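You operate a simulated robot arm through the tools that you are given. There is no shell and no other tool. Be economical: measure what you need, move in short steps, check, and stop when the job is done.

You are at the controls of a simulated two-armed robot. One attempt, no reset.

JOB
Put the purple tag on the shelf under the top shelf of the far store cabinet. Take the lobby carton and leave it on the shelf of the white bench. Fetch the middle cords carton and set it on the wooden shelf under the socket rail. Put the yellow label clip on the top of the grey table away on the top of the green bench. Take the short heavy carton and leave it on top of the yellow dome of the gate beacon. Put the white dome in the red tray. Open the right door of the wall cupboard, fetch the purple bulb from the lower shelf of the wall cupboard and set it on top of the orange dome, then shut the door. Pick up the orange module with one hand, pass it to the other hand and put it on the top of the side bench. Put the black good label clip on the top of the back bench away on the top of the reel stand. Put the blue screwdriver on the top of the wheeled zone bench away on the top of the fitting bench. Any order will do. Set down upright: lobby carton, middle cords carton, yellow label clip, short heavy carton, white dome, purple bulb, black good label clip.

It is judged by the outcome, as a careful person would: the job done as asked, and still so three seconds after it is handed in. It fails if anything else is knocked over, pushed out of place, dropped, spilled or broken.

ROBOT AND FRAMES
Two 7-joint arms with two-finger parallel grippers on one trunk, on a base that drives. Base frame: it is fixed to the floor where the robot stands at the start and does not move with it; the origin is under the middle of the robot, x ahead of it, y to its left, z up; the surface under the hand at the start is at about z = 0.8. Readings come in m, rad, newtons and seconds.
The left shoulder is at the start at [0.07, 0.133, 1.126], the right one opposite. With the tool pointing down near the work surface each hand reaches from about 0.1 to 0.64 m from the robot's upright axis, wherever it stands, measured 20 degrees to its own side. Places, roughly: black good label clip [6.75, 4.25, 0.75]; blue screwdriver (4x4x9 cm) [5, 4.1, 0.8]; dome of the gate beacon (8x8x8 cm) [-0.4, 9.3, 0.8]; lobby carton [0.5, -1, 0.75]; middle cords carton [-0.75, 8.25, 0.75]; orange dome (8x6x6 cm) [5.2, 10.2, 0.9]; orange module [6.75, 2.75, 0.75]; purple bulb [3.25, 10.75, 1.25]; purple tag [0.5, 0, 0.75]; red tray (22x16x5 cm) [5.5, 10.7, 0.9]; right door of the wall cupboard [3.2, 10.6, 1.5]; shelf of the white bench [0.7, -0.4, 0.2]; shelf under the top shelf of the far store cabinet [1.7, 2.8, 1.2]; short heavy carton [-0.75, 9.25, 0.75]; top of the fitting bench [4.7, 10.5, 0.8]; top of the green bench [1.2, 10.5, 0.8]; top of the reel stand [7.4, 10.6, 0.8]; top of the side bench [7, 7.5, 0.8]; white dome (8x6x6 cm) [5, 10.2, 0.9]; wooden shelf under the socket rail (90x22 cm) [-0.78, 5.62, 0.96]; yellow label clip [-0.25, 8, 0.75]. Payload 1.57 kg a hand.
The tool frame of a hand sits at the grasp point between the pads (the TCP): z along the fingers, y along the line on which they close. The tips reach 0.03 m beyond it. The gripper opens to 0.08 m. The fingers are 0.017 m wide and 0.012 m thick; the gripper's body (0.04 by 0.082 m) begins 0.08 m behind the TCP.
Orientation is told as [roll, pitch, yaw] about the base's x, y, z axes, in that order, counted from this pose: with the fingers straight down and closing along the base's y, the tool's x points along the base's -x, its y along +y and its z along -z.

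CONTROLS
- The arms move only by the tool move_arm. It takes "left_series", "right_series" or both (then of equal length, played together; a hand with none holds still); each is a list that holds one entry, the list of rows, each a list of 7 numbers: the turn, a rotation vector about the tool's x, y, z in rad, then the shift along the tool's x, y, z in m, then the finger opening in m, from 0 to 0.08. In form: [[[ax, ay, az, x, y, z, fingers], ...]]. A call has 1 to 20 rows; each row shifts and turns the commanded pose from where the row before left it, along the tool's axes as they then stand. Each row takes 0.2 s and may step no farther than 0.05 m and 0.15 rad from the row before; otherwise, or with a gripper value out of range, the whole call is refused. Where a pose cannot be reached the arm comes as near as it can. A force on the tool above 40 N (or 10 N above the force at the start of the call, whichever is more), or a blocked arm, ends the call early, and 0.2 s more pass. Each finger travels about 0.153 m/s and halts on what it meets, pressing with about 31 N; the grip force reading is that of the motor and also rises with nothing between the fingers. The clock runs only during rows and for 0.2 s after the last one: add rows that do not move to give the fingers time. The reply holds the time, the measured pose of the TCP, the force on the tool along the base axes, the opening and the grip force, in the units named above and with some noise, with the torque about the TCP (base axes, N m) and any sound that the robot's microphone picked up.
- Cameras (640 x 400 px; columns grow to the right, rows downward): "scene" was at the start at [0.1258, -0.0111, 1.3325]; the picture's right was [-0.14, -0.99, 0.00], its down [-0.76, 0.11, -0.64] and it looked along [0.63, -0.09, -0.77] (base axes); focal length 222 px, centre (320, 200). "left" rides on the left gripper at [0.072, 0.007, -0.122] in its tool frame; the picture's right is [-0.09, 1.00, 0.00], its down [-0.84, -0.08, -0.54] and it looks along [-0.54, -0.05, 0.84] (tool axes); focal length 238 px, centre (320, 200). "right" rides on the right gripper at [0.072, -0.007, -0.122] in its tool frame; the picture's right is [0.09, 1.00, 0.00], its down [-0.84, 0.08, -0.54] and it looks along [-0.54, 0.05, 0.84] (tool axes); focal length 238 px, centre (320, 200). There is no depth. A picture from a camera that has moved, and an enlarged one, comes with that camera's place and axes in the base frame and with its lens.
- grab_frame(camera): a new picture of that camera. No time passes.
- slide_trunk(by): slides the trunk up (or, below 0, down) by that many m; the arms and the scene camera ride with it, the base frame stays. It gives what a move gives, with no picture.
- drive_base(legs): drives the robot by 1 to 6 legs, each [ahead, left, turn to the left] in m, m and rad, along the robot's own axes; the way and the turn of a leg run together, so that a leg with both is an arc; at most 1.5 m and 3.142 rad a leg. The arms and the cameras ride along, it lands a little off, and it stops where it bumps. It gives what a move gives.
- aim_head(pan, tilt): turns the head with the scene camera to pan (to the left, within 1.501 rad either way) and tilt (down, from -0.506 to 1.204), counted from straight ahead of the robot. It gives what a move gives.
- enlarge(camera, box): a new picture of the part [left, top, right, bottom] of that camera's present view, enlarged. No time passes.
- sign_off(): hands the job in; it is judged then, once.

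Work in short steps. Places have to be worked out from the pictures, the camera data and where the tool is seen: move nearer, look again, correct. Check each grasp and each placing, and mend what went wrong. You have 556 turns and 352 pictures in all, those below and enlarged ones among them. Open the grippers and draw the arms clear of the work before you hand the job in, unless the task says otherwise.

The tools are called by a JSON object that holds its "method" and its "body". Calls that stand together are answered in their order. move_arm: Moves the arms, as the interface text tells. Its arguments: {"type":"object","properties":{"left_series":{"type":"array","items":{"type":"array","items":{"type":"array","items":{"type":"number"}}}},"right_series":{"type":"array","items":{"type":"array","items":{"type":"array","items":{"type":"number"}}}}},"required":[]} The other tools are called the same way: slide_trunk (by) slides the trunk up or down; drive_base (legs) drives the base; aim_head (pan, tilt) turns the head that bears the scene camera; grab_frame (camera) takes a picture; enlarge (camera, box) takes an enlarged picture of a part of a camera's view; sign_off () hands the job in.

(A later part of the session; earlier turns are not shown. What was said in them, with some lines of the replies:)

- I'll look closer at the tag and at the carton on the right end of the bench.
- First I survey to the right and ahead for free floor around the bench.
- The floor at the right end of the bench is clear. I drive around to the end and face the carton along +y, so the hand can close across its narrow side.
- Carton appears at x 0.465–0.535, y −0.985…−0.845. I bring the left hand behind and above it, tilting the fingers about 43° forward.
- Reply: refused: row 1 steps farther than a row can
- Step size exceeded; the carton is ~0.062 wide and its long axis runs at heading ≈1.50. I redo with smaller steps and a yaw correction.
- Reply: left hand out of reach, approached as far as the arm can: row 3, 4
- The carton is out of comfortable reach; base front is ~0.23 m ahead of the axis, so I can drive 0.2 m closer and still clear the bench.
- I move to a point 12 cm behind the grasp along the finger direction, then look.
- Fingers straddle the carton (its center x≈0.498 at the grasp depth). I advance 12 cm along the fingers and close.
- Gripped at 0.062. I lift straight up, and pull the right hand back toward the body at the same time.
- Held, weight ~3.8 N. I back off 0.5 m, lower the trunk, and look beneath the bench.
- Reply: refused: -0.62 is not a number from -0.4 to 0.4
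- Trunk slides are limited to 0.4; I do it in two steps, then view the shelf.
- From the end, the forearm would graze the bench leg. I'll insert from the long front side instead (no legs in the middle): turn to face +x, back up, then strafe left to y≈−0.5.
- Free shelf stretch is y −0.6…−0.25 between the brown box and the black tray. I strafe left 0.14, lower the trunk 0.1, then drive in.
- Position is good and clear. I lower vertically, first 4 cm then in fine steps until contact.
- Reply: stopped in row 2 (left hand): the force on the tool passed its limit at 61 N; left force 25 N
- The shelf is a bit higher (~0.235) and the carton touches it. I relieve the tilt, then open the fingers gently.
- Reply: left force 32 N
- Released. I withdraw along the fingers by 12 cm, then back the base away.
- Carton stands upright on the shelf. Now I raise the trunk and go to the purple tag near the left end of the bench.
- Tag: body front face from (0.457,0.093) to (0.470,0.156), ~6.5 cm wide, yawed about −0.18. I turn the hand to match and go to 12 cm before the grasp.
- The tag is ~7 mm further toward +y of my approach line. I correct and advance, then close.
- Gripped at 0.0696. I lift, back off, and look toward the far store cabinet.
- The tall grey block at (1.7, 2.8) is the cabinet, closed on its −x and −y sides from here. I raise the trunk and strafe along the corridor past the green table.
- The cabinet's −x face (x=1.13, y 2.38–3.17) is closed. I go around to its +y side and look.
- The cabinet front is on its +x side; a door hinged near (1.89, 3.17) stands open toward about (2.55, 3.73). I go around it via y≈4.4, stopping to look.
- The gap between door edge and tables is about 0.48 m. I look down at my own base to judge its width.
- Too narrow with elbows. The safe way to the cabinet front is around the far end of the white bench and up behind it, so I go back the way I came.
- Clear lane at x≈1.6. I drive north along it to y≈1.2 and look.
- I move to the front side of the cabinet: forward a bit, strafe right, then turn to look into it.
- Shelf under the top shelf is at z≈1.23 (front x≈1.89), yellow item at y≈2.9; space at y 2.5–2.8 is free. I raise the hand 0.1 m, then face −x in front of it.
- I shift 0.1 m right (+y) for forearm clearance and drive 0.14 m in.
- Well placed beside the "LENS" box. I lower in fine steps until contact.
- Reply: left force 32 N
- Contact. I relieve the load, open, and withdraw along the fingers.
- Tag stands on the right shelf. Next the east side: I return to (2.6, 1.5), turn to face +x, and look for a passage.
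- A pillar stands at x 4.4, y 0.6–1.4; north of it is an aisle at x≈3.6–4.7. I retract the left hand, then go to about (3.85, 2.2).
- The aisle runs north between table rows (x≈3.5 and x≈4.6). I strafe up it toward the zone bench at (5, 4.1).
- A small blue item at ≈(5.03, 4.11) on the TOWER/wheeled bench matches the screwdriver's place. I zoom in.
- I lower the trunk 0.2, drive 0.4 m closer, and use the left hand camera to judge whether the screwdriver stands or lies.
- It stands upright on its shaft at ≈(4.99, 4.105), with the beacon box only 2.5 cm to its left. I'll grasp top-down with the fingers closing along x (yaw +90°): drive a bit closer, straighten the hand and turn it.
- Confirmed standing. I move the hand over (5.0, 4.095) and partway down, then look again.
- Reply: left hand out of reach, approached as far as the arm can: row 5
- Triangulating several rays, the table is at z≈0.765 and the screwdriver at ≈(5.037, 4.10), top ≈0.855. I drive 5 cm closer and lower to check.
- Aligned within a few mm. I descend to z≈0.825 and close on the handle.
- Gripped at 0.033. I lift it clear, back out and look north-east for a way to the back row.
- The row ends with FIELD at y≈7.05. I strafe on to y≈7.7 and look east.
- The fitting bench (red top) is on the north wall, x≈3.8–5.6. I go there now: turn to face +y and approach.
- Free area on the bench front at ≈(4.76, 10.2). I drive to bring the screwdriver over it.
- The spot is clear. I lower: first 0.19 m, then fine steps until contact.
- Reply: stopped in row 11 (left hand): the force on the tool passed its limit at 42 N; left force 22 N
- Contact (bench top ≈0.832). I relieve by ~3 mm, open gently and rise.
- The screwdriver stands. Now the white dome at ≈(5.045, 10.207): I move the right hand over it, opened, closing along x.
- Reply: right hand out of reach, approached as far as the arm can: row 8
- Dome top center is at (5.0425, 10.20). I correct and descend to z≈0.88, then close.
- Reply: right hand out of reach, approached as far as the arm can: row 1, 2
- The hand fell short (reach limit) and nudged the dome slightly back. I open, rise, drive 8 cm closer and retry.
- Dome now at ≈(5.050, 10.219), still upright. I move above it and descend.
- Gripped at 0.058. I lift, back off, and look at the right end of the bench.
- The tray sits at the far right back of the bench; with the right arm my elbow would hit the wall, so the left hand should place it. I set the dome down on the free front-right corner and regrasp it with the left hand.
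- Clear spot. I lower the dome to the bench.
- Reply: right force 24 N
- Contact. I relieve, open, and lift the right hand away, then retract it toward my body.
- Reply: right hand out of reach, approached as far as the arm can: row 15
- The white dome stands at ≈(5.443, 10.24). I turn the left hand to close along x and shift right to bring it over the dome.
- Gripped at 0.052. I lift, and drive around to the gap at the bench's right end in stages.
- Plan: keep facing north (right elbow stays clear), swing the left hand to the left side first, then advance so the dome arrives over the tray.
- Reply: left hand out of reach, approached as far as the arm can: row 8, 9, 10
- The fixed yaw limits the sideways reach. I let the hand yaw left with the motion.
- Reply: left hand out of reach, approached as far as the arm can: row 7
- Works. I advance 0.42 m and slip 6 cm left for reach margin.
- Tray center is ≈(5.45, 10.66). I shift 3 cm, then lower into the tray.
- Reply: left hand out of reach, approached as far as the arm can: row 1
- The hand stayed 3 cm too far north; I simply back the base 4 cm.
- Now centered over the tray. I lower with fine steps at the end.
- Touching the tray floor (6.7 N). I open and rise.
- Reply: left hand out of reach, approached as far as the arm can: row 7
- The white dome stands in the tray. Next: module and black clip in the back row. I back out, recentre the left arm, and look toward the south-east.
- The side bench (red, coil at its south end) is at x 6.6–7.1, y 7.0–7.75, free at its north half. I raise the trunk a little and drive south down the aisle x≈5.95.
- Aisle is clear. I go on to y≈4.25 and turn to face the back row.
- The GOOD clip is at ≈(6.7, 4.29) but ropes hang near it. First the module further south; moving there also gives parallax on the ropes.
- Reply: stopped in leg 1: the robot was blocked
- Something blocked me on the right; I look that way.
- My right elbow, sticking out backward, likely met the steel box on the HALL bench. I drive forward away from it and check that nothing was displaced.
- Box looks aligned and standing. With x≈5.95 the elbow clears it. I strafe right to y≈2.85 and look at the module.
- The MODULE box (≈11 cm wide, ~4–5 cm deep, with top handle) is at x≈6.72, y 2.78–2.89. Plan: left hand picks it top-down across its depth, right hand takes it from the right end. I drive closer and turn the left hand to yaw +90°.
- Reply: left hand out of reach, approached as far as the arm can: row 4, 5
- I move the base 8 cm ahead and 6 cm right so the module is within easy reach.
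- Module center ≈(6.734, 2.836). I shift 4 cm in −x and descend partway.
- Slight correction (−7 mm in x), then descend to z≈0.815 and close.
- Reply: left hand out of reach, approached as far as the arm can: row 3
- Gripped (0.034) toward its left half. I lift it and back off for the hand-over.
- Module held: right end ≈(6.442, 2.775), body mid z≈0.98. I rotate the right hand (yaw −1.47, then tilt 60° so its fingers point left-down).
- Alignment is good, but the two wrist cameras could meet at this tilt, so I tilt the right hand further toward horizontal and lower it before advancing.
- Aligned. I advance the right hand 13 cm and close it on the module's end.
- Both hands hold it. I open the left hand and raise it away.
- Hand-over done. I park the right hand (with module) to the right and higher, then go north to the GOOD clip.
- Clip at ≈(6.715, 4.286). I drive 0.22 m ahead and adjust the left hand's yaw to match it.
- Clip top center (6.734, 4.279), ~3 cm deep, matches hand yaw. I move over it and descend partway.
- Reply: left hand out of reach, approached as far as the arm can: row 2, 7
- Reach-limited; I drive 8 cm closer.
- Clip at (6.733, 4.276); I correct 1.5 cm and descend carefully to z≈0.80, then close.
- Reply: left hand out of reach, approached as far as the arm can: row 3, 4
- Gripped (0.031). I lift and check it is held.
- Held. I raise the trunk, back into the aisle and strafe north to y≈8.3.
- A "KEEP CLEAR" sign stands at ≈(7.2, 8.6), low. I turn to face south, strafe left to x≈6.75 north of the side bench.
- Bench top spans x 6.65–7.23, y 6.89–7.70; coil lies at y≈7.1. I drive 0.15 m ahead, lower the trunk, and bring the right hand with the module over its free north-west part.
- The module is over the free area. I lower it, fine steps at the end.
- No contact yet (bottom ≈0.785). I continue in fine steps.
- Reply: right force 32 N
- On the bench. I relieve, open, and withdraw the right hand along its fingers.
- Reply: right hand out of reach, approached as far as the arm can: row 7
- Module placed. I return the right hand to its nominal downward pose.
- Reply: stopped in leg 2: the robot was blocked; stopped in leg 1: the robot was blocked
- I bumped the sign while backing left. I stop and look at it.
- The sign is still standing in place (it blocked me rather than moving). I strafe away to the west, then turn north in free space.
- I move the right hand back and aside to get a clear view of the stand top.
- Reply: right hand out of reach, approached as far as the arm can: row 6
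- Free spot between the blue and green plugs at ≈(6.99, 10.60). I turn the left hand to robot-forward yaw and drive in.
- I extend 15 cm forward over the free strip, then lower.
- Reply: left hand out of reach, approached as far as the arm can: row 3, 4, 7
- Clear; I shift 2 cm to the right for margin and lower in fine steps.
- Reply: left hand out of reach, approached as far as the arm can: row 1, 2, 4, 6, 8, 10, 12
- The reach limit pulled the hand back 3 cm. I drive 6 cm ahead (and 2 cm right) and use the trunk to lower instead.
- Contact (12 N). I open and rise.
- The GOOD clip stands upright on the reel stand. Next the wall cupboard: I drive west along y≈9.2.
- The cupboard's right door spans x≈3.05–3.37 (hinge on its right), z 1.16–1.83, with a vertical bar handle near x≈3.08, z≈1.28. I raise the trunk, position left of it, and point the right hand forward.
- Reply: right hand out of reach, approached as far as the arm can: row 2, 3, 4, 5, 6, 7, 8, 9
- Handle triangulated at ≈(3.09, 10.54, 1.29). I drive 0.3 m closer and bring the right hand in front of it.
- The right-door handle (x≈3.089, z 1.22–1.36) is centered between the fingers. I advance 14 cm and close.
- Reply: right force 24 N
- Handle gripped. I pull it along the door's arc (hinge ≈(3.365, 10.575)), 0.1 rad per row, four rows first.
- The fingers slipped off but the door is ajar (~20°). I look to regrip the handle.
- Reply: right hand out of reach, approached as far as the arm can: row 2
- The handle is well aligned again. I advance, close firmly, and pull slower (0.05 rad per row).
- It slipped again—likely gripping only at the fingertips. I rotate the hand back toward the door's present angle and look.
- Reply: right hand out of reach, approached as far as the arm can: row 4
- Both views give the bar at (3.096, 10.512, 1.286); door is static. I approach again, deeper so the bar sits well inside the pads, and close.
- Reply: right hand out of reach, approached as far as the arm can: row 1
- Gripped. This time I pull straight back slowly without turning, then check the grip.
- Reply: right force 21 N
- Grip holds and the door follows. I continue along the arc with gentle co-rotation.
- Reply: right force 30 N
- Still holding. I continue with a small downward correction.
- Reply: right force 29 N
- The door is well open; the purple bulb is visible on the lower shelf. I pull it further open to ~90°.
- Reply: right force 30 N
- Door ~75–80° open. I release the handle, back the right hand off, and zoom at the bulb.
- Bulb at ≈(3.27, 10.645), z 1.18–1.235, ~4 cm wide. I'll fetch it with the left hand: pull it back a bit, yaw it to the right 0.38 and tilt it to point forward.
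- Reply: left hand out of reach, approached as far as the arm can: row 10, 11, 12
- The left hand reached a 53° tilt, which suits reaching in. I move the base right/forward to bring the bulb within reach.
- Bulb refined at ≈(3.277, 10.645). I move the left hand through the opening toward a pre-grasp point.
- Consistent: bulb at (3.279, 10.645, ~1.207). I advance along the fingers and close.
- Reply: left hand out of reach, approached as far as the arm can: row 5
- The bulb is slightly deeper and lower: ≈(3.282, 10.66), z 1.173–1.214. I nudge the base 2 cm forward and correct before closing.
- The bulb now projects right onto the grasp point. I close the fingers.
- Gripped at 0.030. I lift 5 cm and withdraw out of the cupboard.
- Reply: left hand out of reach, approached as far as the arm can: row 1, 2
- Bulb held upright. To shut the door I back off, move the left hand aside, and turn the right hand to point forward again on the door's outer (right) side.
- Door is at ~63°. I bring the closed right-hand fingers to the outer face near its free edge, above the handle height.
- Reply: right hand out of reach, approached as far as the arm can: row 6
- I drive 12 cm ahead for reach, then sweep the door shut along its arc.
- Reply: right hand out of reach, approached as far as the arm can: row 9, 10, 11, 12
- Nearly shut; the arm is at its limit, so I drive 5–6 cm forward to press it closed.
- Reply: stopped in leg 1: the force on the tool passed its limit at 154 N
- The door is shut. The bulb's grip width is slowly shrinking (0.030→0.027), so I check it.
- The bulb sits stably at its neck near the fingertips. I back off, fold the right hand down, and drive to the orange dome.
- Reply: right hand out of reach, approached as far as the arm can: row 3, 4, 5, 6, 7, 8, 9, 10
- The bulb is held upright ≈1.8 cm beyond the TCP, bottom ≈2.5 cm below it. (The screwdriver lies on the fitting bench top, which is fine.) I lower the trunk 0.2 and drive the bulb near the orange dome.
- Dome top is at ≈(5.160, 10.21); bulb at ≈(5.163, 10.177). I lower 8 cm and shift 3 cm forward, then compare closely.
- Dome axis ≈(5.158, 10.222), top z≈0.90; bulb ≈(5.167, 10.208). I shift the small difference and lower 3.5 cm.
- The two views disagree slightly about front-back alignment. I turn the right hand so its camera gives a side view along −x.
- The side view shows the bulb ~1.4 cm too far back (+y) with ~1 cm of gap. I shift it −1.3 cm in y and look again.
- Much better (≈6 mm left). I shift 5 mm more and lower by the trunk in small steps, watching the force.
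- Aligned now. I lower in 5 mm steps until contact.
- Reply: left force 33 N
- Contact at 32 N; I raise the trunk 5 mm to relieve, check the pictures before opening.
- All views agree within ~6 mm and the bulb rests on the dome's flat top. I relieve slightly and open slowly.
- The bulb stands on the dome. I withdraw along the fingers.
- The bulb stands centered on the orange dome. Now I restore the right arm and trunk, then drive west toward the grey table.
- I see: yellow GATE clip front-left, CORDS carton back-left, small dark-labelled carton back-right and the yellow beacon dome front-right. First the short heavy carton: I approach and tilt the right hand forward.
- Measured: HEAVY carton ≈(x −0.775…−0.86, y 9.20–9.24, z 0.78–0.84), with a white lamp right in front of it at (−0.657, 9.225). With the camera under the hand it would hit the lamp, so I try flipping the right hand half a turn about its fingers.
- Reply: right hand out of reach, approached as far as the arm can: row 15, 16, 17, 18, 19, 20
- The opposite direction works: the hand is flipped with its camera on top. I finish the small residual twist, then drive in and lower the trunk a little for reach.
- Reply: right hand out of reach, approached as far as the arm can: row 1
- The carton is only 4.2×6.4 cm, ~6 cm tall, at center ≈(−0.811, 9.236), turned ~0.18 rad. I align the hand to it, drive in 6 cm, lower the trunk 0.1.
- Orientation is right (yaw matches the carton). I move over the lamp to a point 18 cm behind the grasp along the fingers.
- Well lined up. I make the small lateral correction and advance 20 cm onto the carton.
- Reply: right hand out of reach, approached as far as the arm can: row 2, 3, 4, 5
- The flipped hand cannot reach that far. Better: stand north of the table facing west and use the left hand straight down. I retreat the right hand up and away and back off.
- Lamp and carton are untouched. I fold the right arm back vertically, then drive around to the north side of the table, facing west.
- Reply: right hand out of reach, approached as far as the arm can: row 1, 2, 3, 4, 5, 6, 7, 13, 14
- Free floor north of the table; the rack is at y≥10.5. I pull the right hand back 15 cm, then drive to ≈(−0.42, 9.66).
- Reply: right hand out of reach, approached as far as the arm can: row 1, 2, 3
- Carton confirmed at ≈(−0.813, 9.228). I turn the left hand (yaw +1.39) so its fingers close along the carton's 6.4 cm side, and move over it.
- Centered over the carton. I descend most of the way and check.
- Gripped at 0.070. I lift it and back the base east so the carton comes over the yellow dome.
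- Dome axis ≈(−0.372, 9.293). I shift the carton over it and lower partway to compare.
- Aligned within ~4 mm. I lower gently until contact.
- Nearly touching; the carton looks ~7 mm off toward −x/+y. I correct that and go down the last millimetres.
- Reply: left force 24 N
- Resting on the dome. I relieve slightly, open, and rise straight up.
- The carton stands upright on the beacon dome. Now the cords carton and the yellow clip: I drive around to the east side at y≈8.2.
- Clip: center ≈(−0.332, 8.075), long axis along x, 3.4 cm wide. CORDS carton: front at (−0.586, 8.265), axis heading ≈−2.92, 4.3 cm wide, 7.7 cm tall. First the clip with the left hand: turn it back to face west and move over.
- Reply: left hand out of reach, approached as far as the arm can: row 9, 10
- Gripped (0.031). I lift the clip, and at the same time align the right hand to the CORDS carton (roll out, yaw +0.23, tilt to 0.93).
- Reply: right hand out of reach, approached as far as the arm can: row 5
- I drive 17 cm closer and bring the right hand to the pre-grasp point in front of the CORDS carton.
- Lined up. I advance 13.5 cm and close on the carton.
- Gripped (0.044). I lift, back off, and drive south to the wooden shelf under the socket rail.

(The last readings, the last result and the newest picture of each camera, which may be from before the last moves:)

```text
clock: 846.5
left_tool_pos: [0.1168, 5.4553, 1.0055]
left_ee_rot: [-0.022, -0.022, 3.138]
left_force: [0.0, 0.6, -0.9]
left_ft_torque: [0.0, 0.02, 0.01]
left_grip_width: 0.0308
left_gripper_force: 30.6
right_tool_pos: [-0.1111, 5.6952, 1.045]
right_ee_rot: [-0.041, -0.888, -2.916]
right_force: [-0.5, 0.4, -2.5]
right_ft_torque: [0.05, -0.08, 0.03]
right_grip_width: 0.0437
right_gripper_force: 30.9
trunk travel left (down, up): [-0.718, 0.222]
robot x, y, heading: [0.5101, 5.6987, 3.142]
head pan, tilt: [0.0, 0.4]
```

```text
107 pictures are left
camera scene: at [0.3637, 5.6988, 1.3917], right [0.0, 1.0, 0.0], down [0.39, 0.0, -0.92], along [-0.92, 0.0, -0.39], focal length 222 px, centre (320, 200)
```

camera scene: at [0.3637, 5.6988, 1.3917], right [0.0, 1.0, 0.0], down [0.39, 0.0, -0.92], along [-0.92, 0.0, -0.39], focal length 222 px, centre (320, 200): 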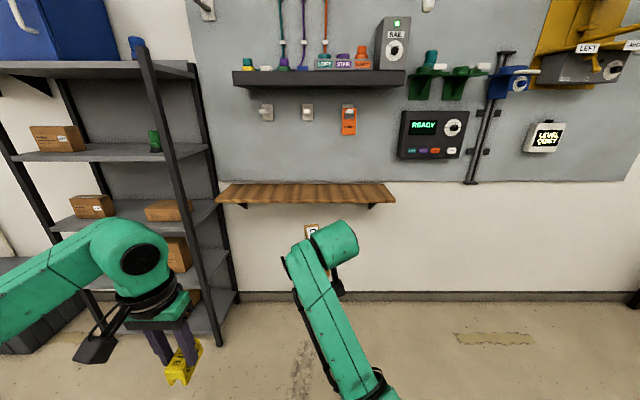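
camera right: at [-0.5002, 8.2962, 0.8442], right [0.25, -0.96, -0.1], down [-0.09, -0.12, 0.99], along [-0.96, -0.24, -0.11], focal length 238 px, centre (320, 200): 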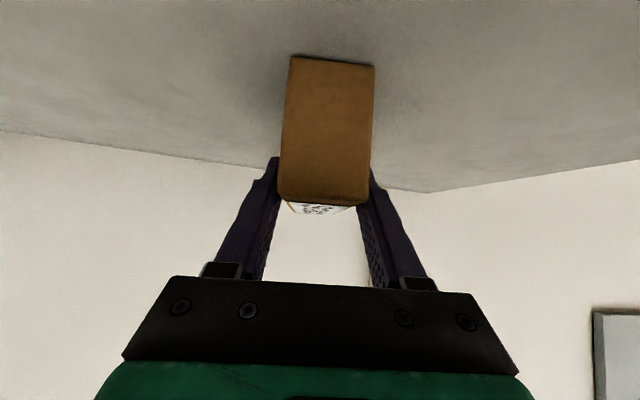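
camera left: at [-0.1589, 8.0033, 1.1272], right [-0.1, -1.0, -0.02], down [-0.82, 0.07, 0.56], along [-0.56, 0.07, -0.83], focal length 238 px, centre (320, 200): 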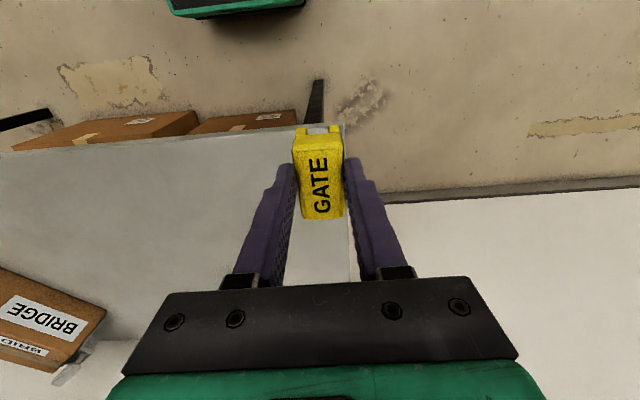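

The wooden shelf is empty, top ≈0.967, front x≈−0.67, clear up to the rail at z≈1.4. I raise 3 cm and drive the carton over it at y≈5.85.

{"method": "slide_trunk", "body": {"by": 0.03}}

{"method": "drive_base", "body": {"legs": [[0.35, -0.16, 0]]}}

{"method": "grab_frame", "body": {"camera": "scene"}}

{"method": "grab_frame", "body": {"camera": "right"}}

```text
clock: 847.2
left_tool_pos: [0.1169, 5.455, 1.0366]
left_ee_rot: [-0.021, -0.021, 3.139]
left_force: [-0.3, 0.0, -0.3]
left_ft_torque: [0.01, -0.03, -0.03]
left_grip_width: 0.0309
left_gripper_force: 30.4
right_tool_pos: [-0.1123, 5.6959, 1.0759]
right_ee_rot: [-0.04, -0.886, -2.917]
right_force: [-0.5, -0.5, -2.7]
right_ft_torque: [0.05, -0.14, 0.02]
right_grip_width: 0.0438
right_gripper_force: 30.2
trunk travel left (down, up): [-0.748, 0.192]
robot x, y, heading: [0.5093, 5.6989, 3.139]
head pan, tilt: [0.0, 0.4]
```

```text
clock: 849.7
left_tool_pos: [-0.229, 5.617, 1.0376]
left_ee_rot: [-0.021, -0.022, 3.141]
left_force: [-0.7, -0.1, 0.1]
left_ft_torque: [0.0, 0.03, -0.01]
left_grip_width: 0.0307
left_gripper_force: 31.0
right_tool_pos: [-0.4573, 5.8582, 1.0761]
right_ee_rot: [-0.042, -0.89, -2.912]
right_force: [0.3, 1.3, -3.1]
right_ft_torque: [0.05, -0.13, 0.02]
right_grip_width: 0.0438
right_gripper_force: 30.7
trunk travel left (down, up): [-0.748, 0.192]
robot x, y, heading: [0.1614, 5.8614, -3.138]
head pan, tilt: [0.0, 0.4]
```

```text
106 pictures are left
camera scene: at [0.0168, 5.8612, 1.4219], right [0.0, 1.0, 0.0], down [0.39, 0.0, -0.92], along [-0.92, 0.0, -0.39], focal length 222 px, centre (320, 200)
```

scene: 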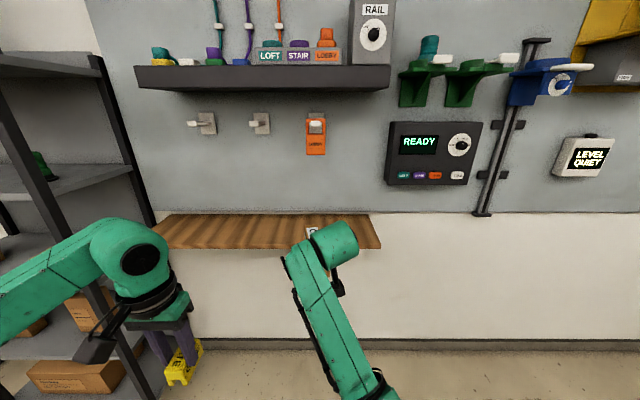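

```text
105 pictures are left
camera right: at [-0.3215, 5.8912, 1.0979], right [0.25, -0.96, -0.1], down [-0.08, -0.12, 0.99], along [-0.96, -0.24, -0.11], focal length 238 px, centre (320, 200)
```

right: 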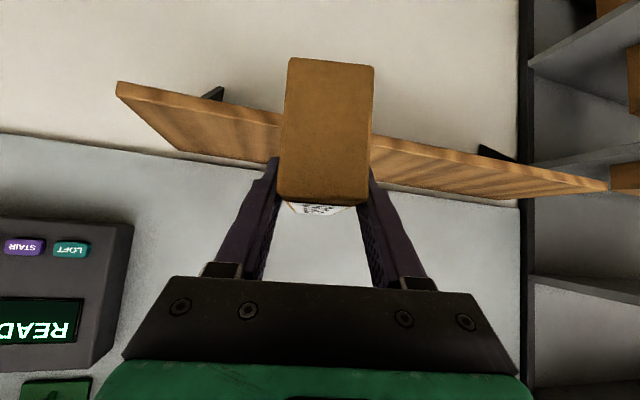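

Clear. I drive 0.3 m in, then lower.

{"method": "drive_base", "body": {"legs": [[0.295, 0, 0]]}}

{"method": "slide_trunk", "body": {"by": -0.045}}

{"method": "grab_frame", "body": {"camera": "scene"}}

```text
clock: 851.7
left_tool_pos: [-0.5216, 5.6164, 1.0372]
left_ee_rot: [-0.019, -0.02, -3.141]
left_force: [-1.6, -0.4, 0.0]
left_ft_torque: [0.0, 0.04, 0.05]
left_grip_width: 0.0309
left_gripper_force: 31.5
right_tool_pos: [-0.7499, 5.856, 1.0754]
right_ee_rot: [-0.04, -0.889, -2.912]
right_force: [0.0, 0.6, -2.7]
right_ft_torque: [0.04, -0.09, -0.03]
right_grip_width: 0.0439
right_gripper_force: 31.0
trunk travel left (down, up): [-0.748, 0.192]
robot x, y, heading: [-0.1317, 5.8659, -3.139]
head pan, tilt: [0.0, 0.4]
```

```text
clock: 852.6
left_tool_pos: [-0.5212, 5.6165, 0.9925]
left_ee_rot: [-0.021, -0.02, -3.14]
left_force: [-0.7, 0.7, -1.6]
left_ft_torque: [-0.01, -0.03, -0.01]
left_grip_width: 0.0304
left_gripper_force: 31.3
right_tool_pos: [-0.7513, 5.8552, 1.0301]
right_ee_rot: [-0.039, -0.888, -2.914]
right_force: [-0.1, -0.4, -2.8]
right_ft_torque: [0.03, -0.09, 0.01]
right_grip_width: 0.0439
right_gripper_force: 31.5
trunk travel left (down, up): [-0.703, 0.237]
robot x, y, heading: [-0.1331, 5.8597, -3.136]
head pan, tilt: [0.0, 0.4]
```

```text
104 pictures are left
camera scene: at [-0.2759, 5.8609, 1.3768], right [0.0, 1.0, 0.0], down [0.39, 0.0, -0.92], along [-0.92, 0.0, -0.39], focal length 222 px, centre (320, 200)
```

scene: 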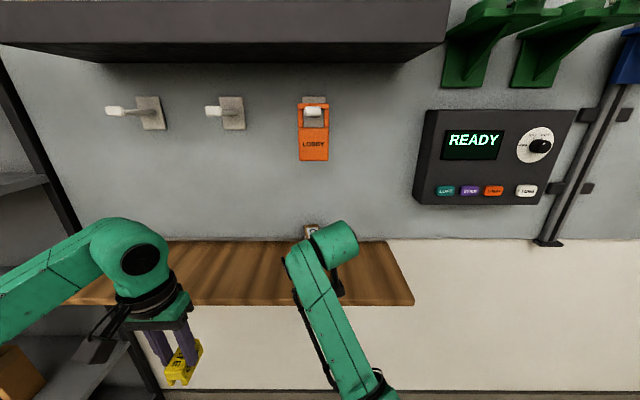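

{"method": "slide_trunk", "body": {"by": -0.012}}

{"method": "move_arm", "body": {"right_series": [[[0, 0, 0, 0.0023, 0, 0.0019, 0.03], [0, 0, 0, 0.0023, 0, 0.0019, 0.03], [0, 0, 0, 0.0023, 0, 0.0019, 0.03], [0, 0, 0, 0.0023, 0, 0.0019, 0.03], [0, 0, 0, 0.0023, 0, 0.0019, 0.03]]]}}

```text
clock: 853.2
left_tool_pos: [-0.5208, 5.616, 0.9797]
left_ee_rot: [-0.021, -0.023, -3.142]
left_force: [0.4, -0.8, 0.3]
left_ft_torque: [0.01, 0.03, -0.03]
left_grip_width: 0.0306
left_gripper_force: 30.3
right_tool_pos: [-0.7509, 5.8571, 1.0234]
right_ee_rot: [-0.04, -0.897, -2.914]
right_force: [-5.0, 0.9, 13.4]
right_ft_torque: [-0.16, -0.37, -0.05]
right_grip_width: 0.0436
right_gripper_force: 30.8
trunk travel left (down, up): [-0.691, 0.249]
robot x, y, heading: [-0.1329, 5.8607, -3.14]
head pan, tilt: [0.0, 0.4]
```

```text
clock: 854.4
left_tool_pos: [-0.5169, 5.6157, 0.9814]
left_ee_rot: [-0.021, -0.026, -3.139]
left_force: [-0.7, -0.4, -0.9]
left_ft_torque: [-0.01, 0.02, 0.02]
left_grip_width: 0.0306
left_gripper_force: 31.1
right_tool_pos: [-0.7464, 5.856, 1.0091]
right_ee_rot: [-0.043, -0.899, -2.913]
right_force: [0.4, -2.5, 24.5]
right_ft_torque: [-0.53, -0.81, -0.03]
right_grip_width: 0.0441
right_gripper_force: 31.6
trunk travel left (down, up): [-0.691, 0.249]
robot x, y, heading: [-0.1305, 5.8616, -3.14]
head pan, tilt: [0.0, 0.4]
```

Contact. I relieve, open, withdraw along the fingers and check.

{"method": "move_arm", "body": {"right_series": [[[0, 0, 0, -0.0023, 0, -0.0019, 0.03], [0, 0, 0, 0, 0, 0, 0.05], [0, 0, 0, 0, 0, 0, 0.065], [0, 0, 0, 0, 0, 0, 0.075], [0, 0, 0, 0, 0, -0.03, 0.075], [0, 0, 0, 0, 0, -0.04, 0.075], [0, 0, 0, 0, 0, -0.04, 0.075], [0, 0, 0, 0, 0, -0.03, 0.075]]]}}

{"method": "drive_base", "body": {"legs": [[-0.3, 0, 0]]}}

{"method": "grab_frame", "body": {"camera": "right"}}

```text
clock: 856.4
left_tool_pos: [-0.5218, 5.6165, 0.9801]
left_ee_rot: [-0.022, -0.02, -3.144]
left_force: [-0.7, 1.2, 0.0]
left_ft_torque: [0.01, 0.02, 0.0]
left_grip_width: 0.0306
left_gripper_force: 30.9
right_tool_pos: [-0.6512, 5.905, 1.0929]
right_ee_rot: [-0.146, -0.889, -2.893]
right_force: [-0.1, -0.5, 0.3]
right_ft_torque: [0.0, -0.03, 0.0]
right_grip_width: 0.075
right_gripper_force: 0.1
trunk travel left (down, up): [-0.691, 0.249]
robot x, y, heading: [-0.1324, 5.8604, -3.138]
head pan, tilt: [0.0, 0.4]
stopped in row 8 (right hand): the arm was blocked; the commanded pose is now the measured one
```

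```text
clock: 858.4
left_tool_pos: [-0.2214, 5.6191, 0.9786]
left_ee_rot: [-0.02, -0.021, 3.136]
left_force: [-1.1, -0.5, 0.5]
left_ft_torque: [-0.01, 0.0, 0.02]
left_grip_width: 0.0307
left_gripper_force: 31.5
right_tool_pos: [-0.3479, 5.908, 1.091]
right_ee_rot: [-0.146, -0.885, -2.897]
right_force: [0.2, 0.2, -0.4]
right_ft_torque: [0.0, 0.02, -0.02]
right_grip_width: 0.0749
right_gripper_force: 0.0
trunk travel left (down, up): [-0.691, 0.249]
robot x, y, heading: [0.1696, 5.8611, 3.138]
head pan, tilt: [0.0, 0.4]
```

```text
103 pictures are left
camera right: at [-0.2099, 5.9309, 1.1131], right [0.19, -0.97, -0.16], down [-0.08, -0.18, 0.98], along [-0.98, -0.17, -0.11], focal length 238 px, centre (320, 200)
```

right: 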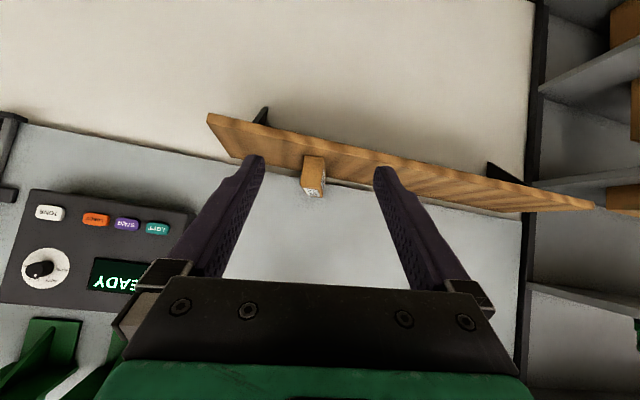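

{"method": "enlarge", "body": {"camera": "right", "box": [270, 130, 370, 220]}}

{"method": "enlarge", "body": {"camera": "scene", "box": [230, 160, 420, 290]}}

```text
4.44 times, centred on (320, 175) of right
camera zoom: at [-0.2099, 5.9309, 1.1131], right [0.19, -0.97, -0.16], down [-0.08, -0.18, 0.98], along [-0.98, -0.17, -0.11], focal length 1059 px, centre (320, 311)
```

zoom: 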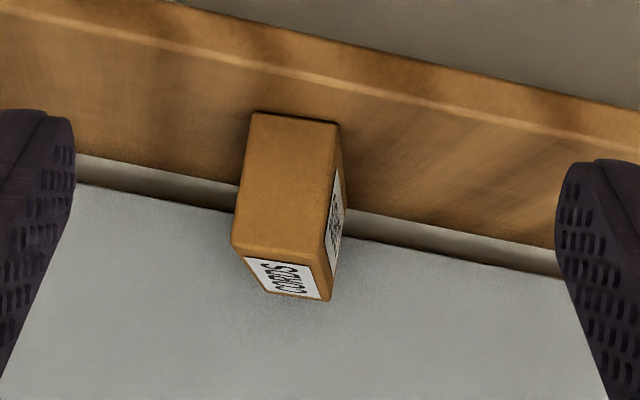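

```text
3.08 times, centred on (325, 225) of scene
camera zoom: at [0.0257, 5.8617, 1.3647], right [0.0, 1.0, 0.0], down [0.39, 0.0, -0.92], along [-0.92, 0.0, -0.39], focal length 682 px, centre (305, 123)
```

zoom: 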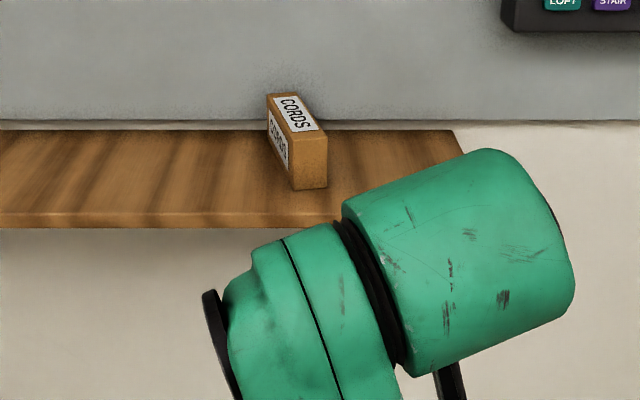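

Carton upright on the wooden shelf. Last: the yellow clip to the green bench. I turn north and drive up the aisle at x≈0.37.

{"method": "slide_trunk", "body": {"by": 0.12}}

{"method": "drive_base", "body": {"legs": [[-0.2, 0, 0], [0, 0, -1.57], [1.4, 0, 0], [1.4, 0, 0], [0.4, 0, 0]]}}

{"method": "aim_head", "body": {"pan": -0.4, "tilt": 0.5}}

{"method": "grab_frame", "body": {"camera": "scene"}}

```text
clock: 859.9
left_tool_pos: [-0.2207, 5.617, 1.1004]
left_ee_rot: [-0.02, -0.02, 3.136]
left_force: [-1.0, 0.1, 1.1]
left_ft_torque: [0.01, -0.03, 0.01]
left_grip_width: 0.0312
left_gripper_force: 31.3
right_tool_pos: [-0.3477, 5.9069, 1.2105]
right_ee_rot: [-0.148, -0.884, -2.895]
right_force: [-0.5, 0.2, 0.1]
right_ft_torque: [0.04, 0.03, 0.03]
right_grip_width: 0.075
right_gripper_force: 0.0
trunk travel left (down, up): [-0.811, 0.129]
robot x, y, heading: [0.1701, 5.8613, 3.139]
head pan, tilt: [0.0, 0.4]
```

```text
clock: 880.5
left_tool_pos: [0.1829, 9.4192, 1.1004]
left_ee_rot: [-0.02, -0.022, 1.548]
left_force: [0.0, 0.2, -0.5]
left_ft_torque: [0.01, 0.01, -0.02]
left_grip_width: 0.0308
left_gripper_force: 30.3
right_tool_pos: [0.4737, 9.5413, 1.2114]
right_ee_rot: [-0.149, -0.885, 1.8]
right_force: [-0.8, 0.3, 0.4]
right_ft_torque: [-0.01, 0.0, 0.02]
right_grip_width: 0.0752
right_gripper_force: 0.0
trunk travel left (down, up): [-0.811, 0.129]
robot x, y, heading: [0.4183, 9.0249, 1.55]
head pan, tilt: [0.0, 0.4]
```

```text
clock: 881.3
left_tool_pos: [0.1831, 9.4191, 1.1002]
left_ee_rot: [-0.02, -0.021, 1.549]
left_force: [0.5, 1.0, -1.1]
left_ft_torque: [-0.01, -0.02, -0.02]
left_grip_width: 0.0309
left_gripper_force: 31.2
right_tool_pos: [0.4745, 9.5433, 1.2114]
right_ee_rot: [-0.147, -0.886, 1.8]
right_force: [0.0, -0.8, -0.2]
right_ft_torque: [0.01, 0.0, 0.03]
right_grip_width: 0.0749
right_gripper_force: 0.1
trunk travel left (down, up): [-0.811, 0.129]
robot x, y, heading: [0.4186, 9.0279, 1.556]
head pan, tilt: [-0.4, 0.499]
```

```text
100 pictures are left
camera scene: at [0.4567, 9.1598, 1.4757], right [0.91, -0.41, 0.0], down [-0.19, -0.44, -0.88], along [0.36, 0.8, -0.48], focal length 222 px, centre (320, 200)
```

scene: 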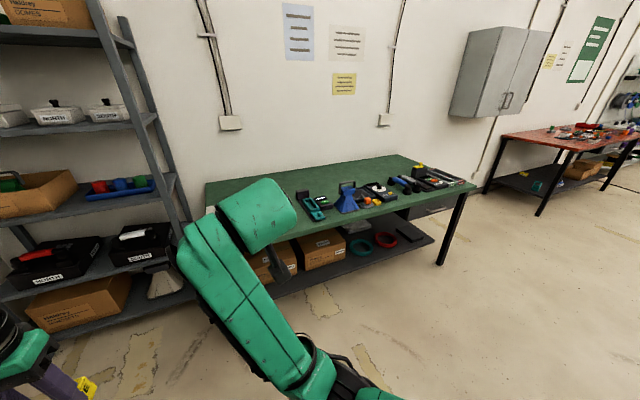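

The green bench's left part (x≈0.35–0.8) is free. I drive up to it.

{"method": "drive_base", "body": {"legs": [[0, -0.36, 0.015], [0.7, 0, 0]]}}

{"method": "aim_head", "body": {"pan": 0.3, "tilt": 0.75}}

{"method": "grab_frame", "body": {"camera": "scene"}}

{"method": "grab_frame", "body": {"camera": "left"}}

```text
clock: 887.0
left_tool_pos: [0.5416, 10.1037, 1.0995]
left_ee_rot: [-0.02, -0.022, 1.559]
left_force: [-0.2, 0.8, -0.3]
left_ft_torque: [-0.03, -0.02, 0.01]
left_grip_width: 0.0307
left_gripper_force: 30.7
right_tool_pos: [0.8318, 10.2291, 1.2126]
right_ee_rot: [-0.15, -0.887, 1.81]
right_force: [-0.2, 1.2, 1.4]
right_ft_torque: [-0.02, 0.0, 0.01]
right_grip_width: 0.0748
right_gripper_force: 0.0
trunk travel left (down, up): [-0.811, 0.129]
robot x, y, heading: [0.7817, 9.7143, 1.556]
head pan, tilt: [-0.4, 0.499]
```

```text
clock: 888.1
left_tool_pos: [0.5404, 10.1034, 1.0998]
left_ee_rot: [-0.021, -0.021, 1.559]
left_force: [-0.5, 0.0, -0.8]
left_ft_torque: [0.01, 0.0, 0.01]
left_grip_width: 0.0309
left_gripper_force: 31.2
right_tool_pos: [0.8324, 10.2298, 1.2122]
right_ee_rot: [-0.148, -0.886, 1.81]
right_force: [0.4, 0.2, 0.0]
right_ft_torque: [-0.01, -0.03, -0.01]
right_grip_width: 0.0751
right_gripper_force: 0.0
trunk travel left (down, up): [-0.811, 0.129]
robot x, y, heading: [0.7842, 9.7101, 1.564]
head pan, tilt: [0.3, 0.75]
```

```text
99 pictures are left
camera scene: at [0.7578, 9.8413, 1.4538], right [0.96, 0.29, 0.0], down [0.2, -0.65, -0.73], along [-0.21, 0.7, -0.68], focal length 222 px, centre (320, 200)
```

scene: 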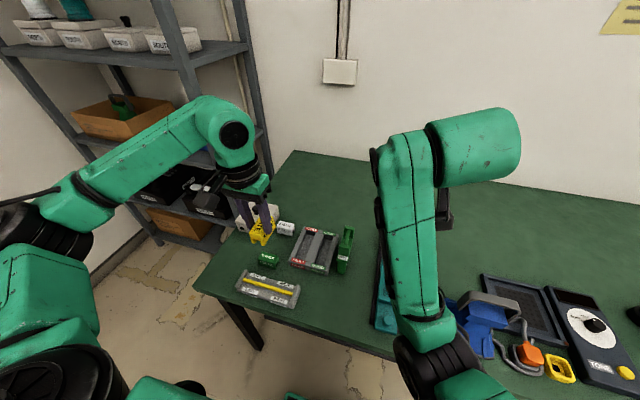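

```text
98 pictures are left
camera left: at [0.5307, 10.029, 1.2197], right [-0.99, 0.1, -0.02], down [0.08, 0.82, 0.56], along [0.07, 0.56, -0.83], focal length 238 px, centre (320, 200)
```

left: 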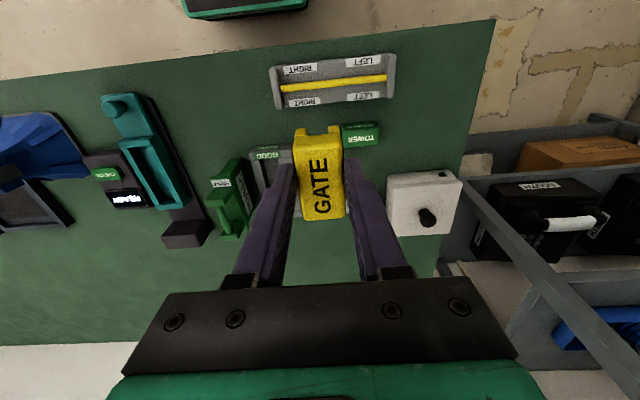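

Free spot on the bench top: x 0.64–0.80, y 10.05–10.2, between the level tool and the teal phone. I strafe 0.18 m right to bring the clip over it.

{"method": "drive_base", "body": {"legs": [[0.02, -0.18, 0]]}}

{"method": "grab_frame", "body": {"camera": "left"}}

```text
clock: 889.6
left_tool_pos: [0.7229, 10.1214, 1.0994]
left_ee_rot: [-0.022, -0.02, 1.561]
left_force: [0.4, 0.7, -0.4]
left_ft_torque: [0.0, -0.06, 0.01]
left_grip_width: 0.0306
left_gripper_force: 31.3
right_tool_pos: [1.0106, 10.2471, 1.212]
right_ee_rot: [-0.153, -0.886, 1.816]
right_force: [-0.4, -0.2, 0.2]
right_ft_torque: [0.0, 0.0, -0.01]
right_grip_width: 0.0752
right_gripper_force: 0.0
trunk travel left (down, up): [-0.811, 0.129]
robot x, y, heading: [0.9614, 9.7268, 1.564]
head pan, tilt: [0.3, 0.75]
```

```text
97 pictures are left
camera left: at [0.71, 10.0471, 1.2191], right [-0.99, 0.1, -0.02], down [0.07, 0.82, 0.56], along [0.07, 0.56, -0.83], focal length 238 px, centre (320, 200)
```

left: 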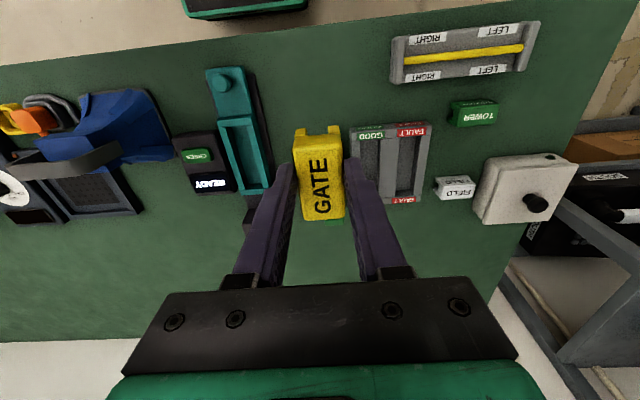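

The landing point is clear. I lower: 0.18 m then fine steps.

{"method": "move_arm", "body": {"left_series": [[[0, 0, 0, 0.005, 0, 0.045, 0.02], [0, 0, 0, 0, 0, 0.045, 0.02], [0, 0, 0, 0, 0, 0.045, 0.02], [0, 0, 0, 0, 0, 0.045, 0.02], [0, 0, 0, 0, 0, 0.006, 0.02], [0, 0, 0, 0, 0, 0.006, 0.02], [0, 0, 0, 0, 0, 0.006, 0.02], [0, 0, 0, 0, 0, 0.006, 0.02], [0, 0, 0, 0, 0, 0.005, 0.02], [0, 0, 0, 0, 0, 0.005, 0.02], [0, 0, 0, 0, 0, 0.005, 0.02], [0, 0, 0, 0, 0, 0.005, 0.02], [0, 0, 0, 0, 0, 0.005, 0.02], [0, 0, 0, 0, 0, 0.005, 0.02]]]}}

{"method": "grab_frame", "body": {"camera": "left"}}

```text
clock: 892.6
left_tool_pos: [0.7284, 10.1203, 0.8645]
left_ee_rot: [-0.021, -0.021, 1.561]
left_force: [-0.1, -0.8, 0.3]
left_ft_torque: [0.0, -0.02, 0.05]
left_grip_width: 0.0307
left_gripper_force: 30.9
right_tool_pos: [1.0131, 10.2481, 1.2119]
right_ee_rot: [-0.148, -0.888, 1.812]
right_force: [0.4, 0.2, 0.3]
right_ft_torque: [-0.04, 0.04, -0.06]
right_grip_width: 0.0748
right_gripper_force: 0.2
trunk travel left (down, up): [-0.811, 0.129]
robot x, y, heading: [0.9633, 9.7262, 1.561]
head pan, tilt: [0.3, 0.75]
```

```text
96 pictures are left
camera left: at [0.7175, 10.0468, 0.9856], right [-0.99, 0.1, -0.02], down [0.08, 0.82, 0.56], along [0.07, 0.56, -0.83], focal length 238 px, centre (320, 200)
```

left: 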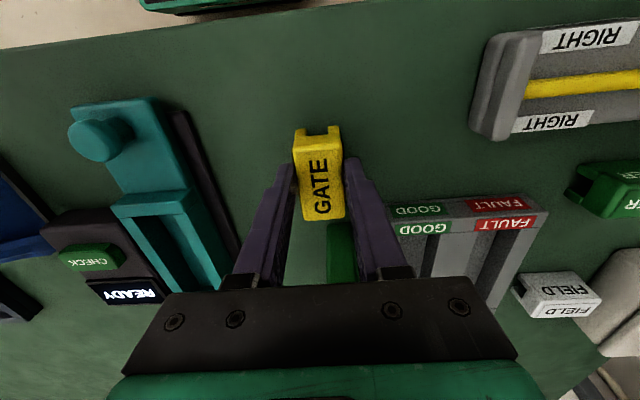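

{"method": "move_arm", "body": {"left_series": [[[0, 0, 0, 0, 0, 0.005, 0.02], [0, 0, 0, 0, 0, 0.005, 0.02], [0, 0, 0, 0, 0, 0.005, 0.02], [0, 0, 0, 0, 0, 0.005, 0.02], [0, 0, 0, 0, 0, 0.004, 0.02], [0, 0, 0, 0, 0, 0.004, 0.02], [0, 0, 0, 0, 0, 0.004, 0.02], [0, 0, 0, 0, 0, 0.004, 0.02], [0, 0, 0, 0, 0, 0.004, 0.02]]]}}

```text
clock: 894.5
left_tool_pos: [0.7305, 10.122, 0.8309]
left_ee_rot: [-0.023, -0.026, 1.562]
left_force: [1.5, -7.3, 19.6]
left_ft_torque: [-0.05, 0.28, 0.2]
left_grip_width: 0.0312
left_gripper_force: 31.4
right_tool_pos: [1.0153, 10.2444, 1.2135]
right_ee_rot: [-0.151, -0.889, 1.812]
right_force: [0.0, -0.3, 0.2]
right_ft_torque: [0.01, -0.01, -0.04]
right_grip_width: 0.075
right_gripper_force: 0.0
trunk travel left (down, up): [-0.811, 0.129]
robot x, y, heading: [0.9634, 9.7321, 1.563]
head pan, tilt: [0.3, 0.75]
stopped in row 9 (left hand): the force on the tool passed its limit at 45 N (the readings are from after the stop); the commanded pose is now the measured one
```

Contact (bench top ≈0.795). I relieve 3 mm, open, and rise.

{"method": "move_arm", "body": {"left_series": [[[0, 0, 0, 0, 0, -0.003, 0.02], [0, 0, 0, 0, 0, 0, 0.045], [0, 0, 0, 0, 0, 0, 0.055], [0, 0, 0, 0, 0, 0, 0.055], [0, 0, 0, 0, 0, -0.02, 0.055], [0, 0, 0, 0, 0, -0.03, 0.055], [0, 0, 0, 0, 0, -0.045, 0.055], [0, 0, 0, 0, 0, -0.045, 0.055], [0, 0, 0, 0, 0, -0.045, 0.055]]]}}

{"method": "grab_frame", "body": {"camera": "left"}}

```text
clock: 896.5
left_tool_pos: [0.7254, 10.1187, 1.0171]
left_ee_rot: [-0.019, -0.021, 1.562]
left_force: [-0.3, 0.6, 0.5]
left_ft_torque: [-0.04, 0.02, -0.01]
left_grip_width: 0.0554
left_gripper_force: 0.0
right_tool_pos: [1.0146, 10.2483, 1.211]
right_ee_rot: [-0.147, -0.885, 1.811]
right_force: [0.6, 0.2, 0.5]
right_ft_torque: [0.01, -0.02, 0.0]
right_grip_width: 0.0751
right_gripper_force: 0.0
trunk travel left (down, up): [-0.811, 0.129]
robot x, y, heading: [0.9581, 9.7285, 1.566]
head pan, tilt: [0.3, 0.75]
```

```text
95 pictures are left
camera left: at [0.7153, 10.0437, 1.1376], right [-0.99, 0.1, -0.02], down [0.07, 0.82, 0.56], along [0.07, 0.56, -0.83], focal length 238 px, centre (320, 200)
```

left: 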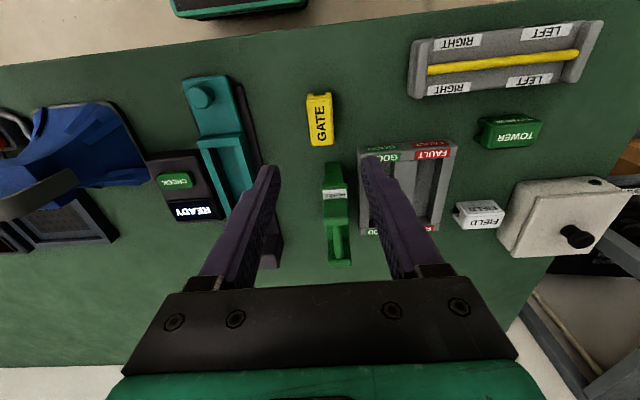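

The yellow clip stands on the green bench. I back away to clear the work, and take a last look at the beacon and cupboard.

{"method": "drive_base", "body": {"legs": [[-0.6, 0, 0], [0, 0, 0.9]]}}

{"method": "aim_head", "body": {"pan": 0.6, "tilt": 0.35}}

{"method": "grab_frame", "body": {"camera": "scene"}}

{"method": "aim_head", "body": {"pan": -1.45, "tilt": 0.2}}

{"method": "grab_frame", "body": {"camera": "scene"}}

```text
clock: 902.2
left_tool_pos: [0.5064, 9.198, 1.0164]
left_ee_rot: [-0.022, -0.021, 2.461]
left_force: [0.2, 0.1, 0.0]
left_ft_torque: [0.0, -0.03, -0.01]
left_grip_width: 0.055
left_gripper_force: 0.0
right_tool_pos: [0.5853, 9.5039, 1.211]
right_ee_rot: [-0.147, -0.887, 2.71]
right_force: [-0.1, -0.5, -0.1]
right_ft_torque: [-0.03, 0.0, 0.02]
right_grip_width: 0.0751
right_gripper_force: 0.1
trunk travel left (down, up): [-0.811, 0.129]
robot x, y, heading: [0.9606, 9.14, 2.462]
head pan, tilt: [0.3, 0.75]
```

```text
clock: 903.1
left_tool_pos: [0.5074, 9.1982, 1.0167]
left_ee_rot: [-0.021, -0.021, 2.46]
left_force: [0.2, -0.2, -0.3]
left_ft_torque: [0.01, 0.03, -0.03]
left_grip_width: 0.0548
left_gripper_force: 0.1
right_tool_pos: [0.5843, 9.5037, 1.2108]
right_ee_rot: [-0.15, -0.886, 2.71]
right_force: [-0.5, 0.6, -0.8]
right_ft_torque: [-0.02, 0.0, 0.03]
right_grip_width: 0.0751
right_gripper_force: 0.2
trunk travel left (down, up): [-0.811, 0.129]
robot x, y, heading: [0.9611, 9.142, 2.468]
head pan, tilt: [0.6, 0.351]
```

```text
94 pictures are left
camera scene: at [0.8269, 9.1809, 1.4893], right [0.08, 1.0, 0.0], down [0.34, -0.03, -0.94], along [-0.94, 0.07, -0.34], focal length 222 px, centre (320, 200)
```

scene: 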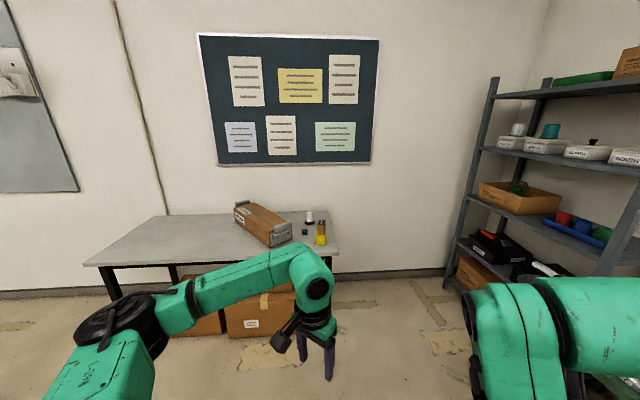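

```text
clock: 905.0
left_tool_pos: [0.5073, 9.1977, 1.0169]
left_ee_rot: [-0.02, -0.021, 2.462]
left_force: [-0.1, -0.7, -0.3]
left_ft_torque: [0.0, 0.0, 0.0]
left_grip_width: 0.0549
left_gripper_force: 0.1
right_tool_pos: [0.5851, 9.503, 1.211]
right_ee_rot: [-0.151, -0.887, 2.71]
right_force: [-0.5, 0.4, 0.5]
right_ft_torque: [0.01, -0.02, 0.0]
right_grip_width: 0.0747
right_gripper_force: 0.0
trunk travel left (down, up): [-0.811, 0.129]
robot x, y, heading: [0.957, 9.1426, 2.463]
head pan, tilt: [-1.45, 0.201]
```

```text
93 pictures are left
camera scene: at [0.969, 9.2525, 1.5034], right [0.85, -0.53, 0.0], down [-0.11, -0.17, -0.98], along [0.52, 0.83, -0.2], focal length 222 px, centre (320, 200)
```

scene: 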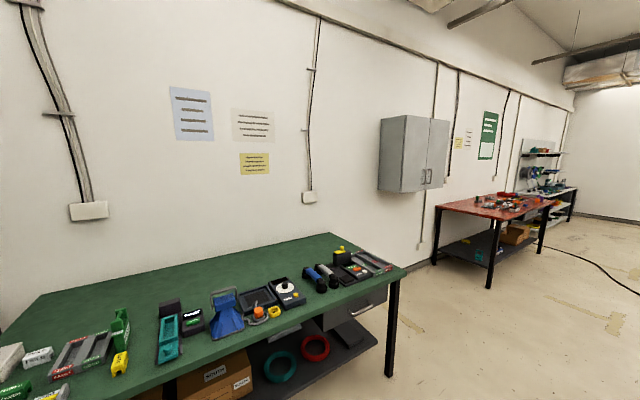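

Everything checks out: the HEAVY carton stands on the beacon, the cupboard is shut, the clip is in place, both hands are empty and clear. I hand the job in.

{"method": "sign_off", "body": {}}

```text
The job is handed in.
```

All ten items are where you asked and the job is handed in; everything you wanted upright is standing, and the cupboard door is shut.

- **Screwdriver:** it tipped onto its side on the fitting bench when I let go.
- **Bumps:** on the way I was blocked once beside the HALL bench (probably my elbow against its steel box) and bumped the "KEEP CLEAR" sign. Both looked in place afterwards, but I couldn't rule out a shift of a few centimetres in the sign.
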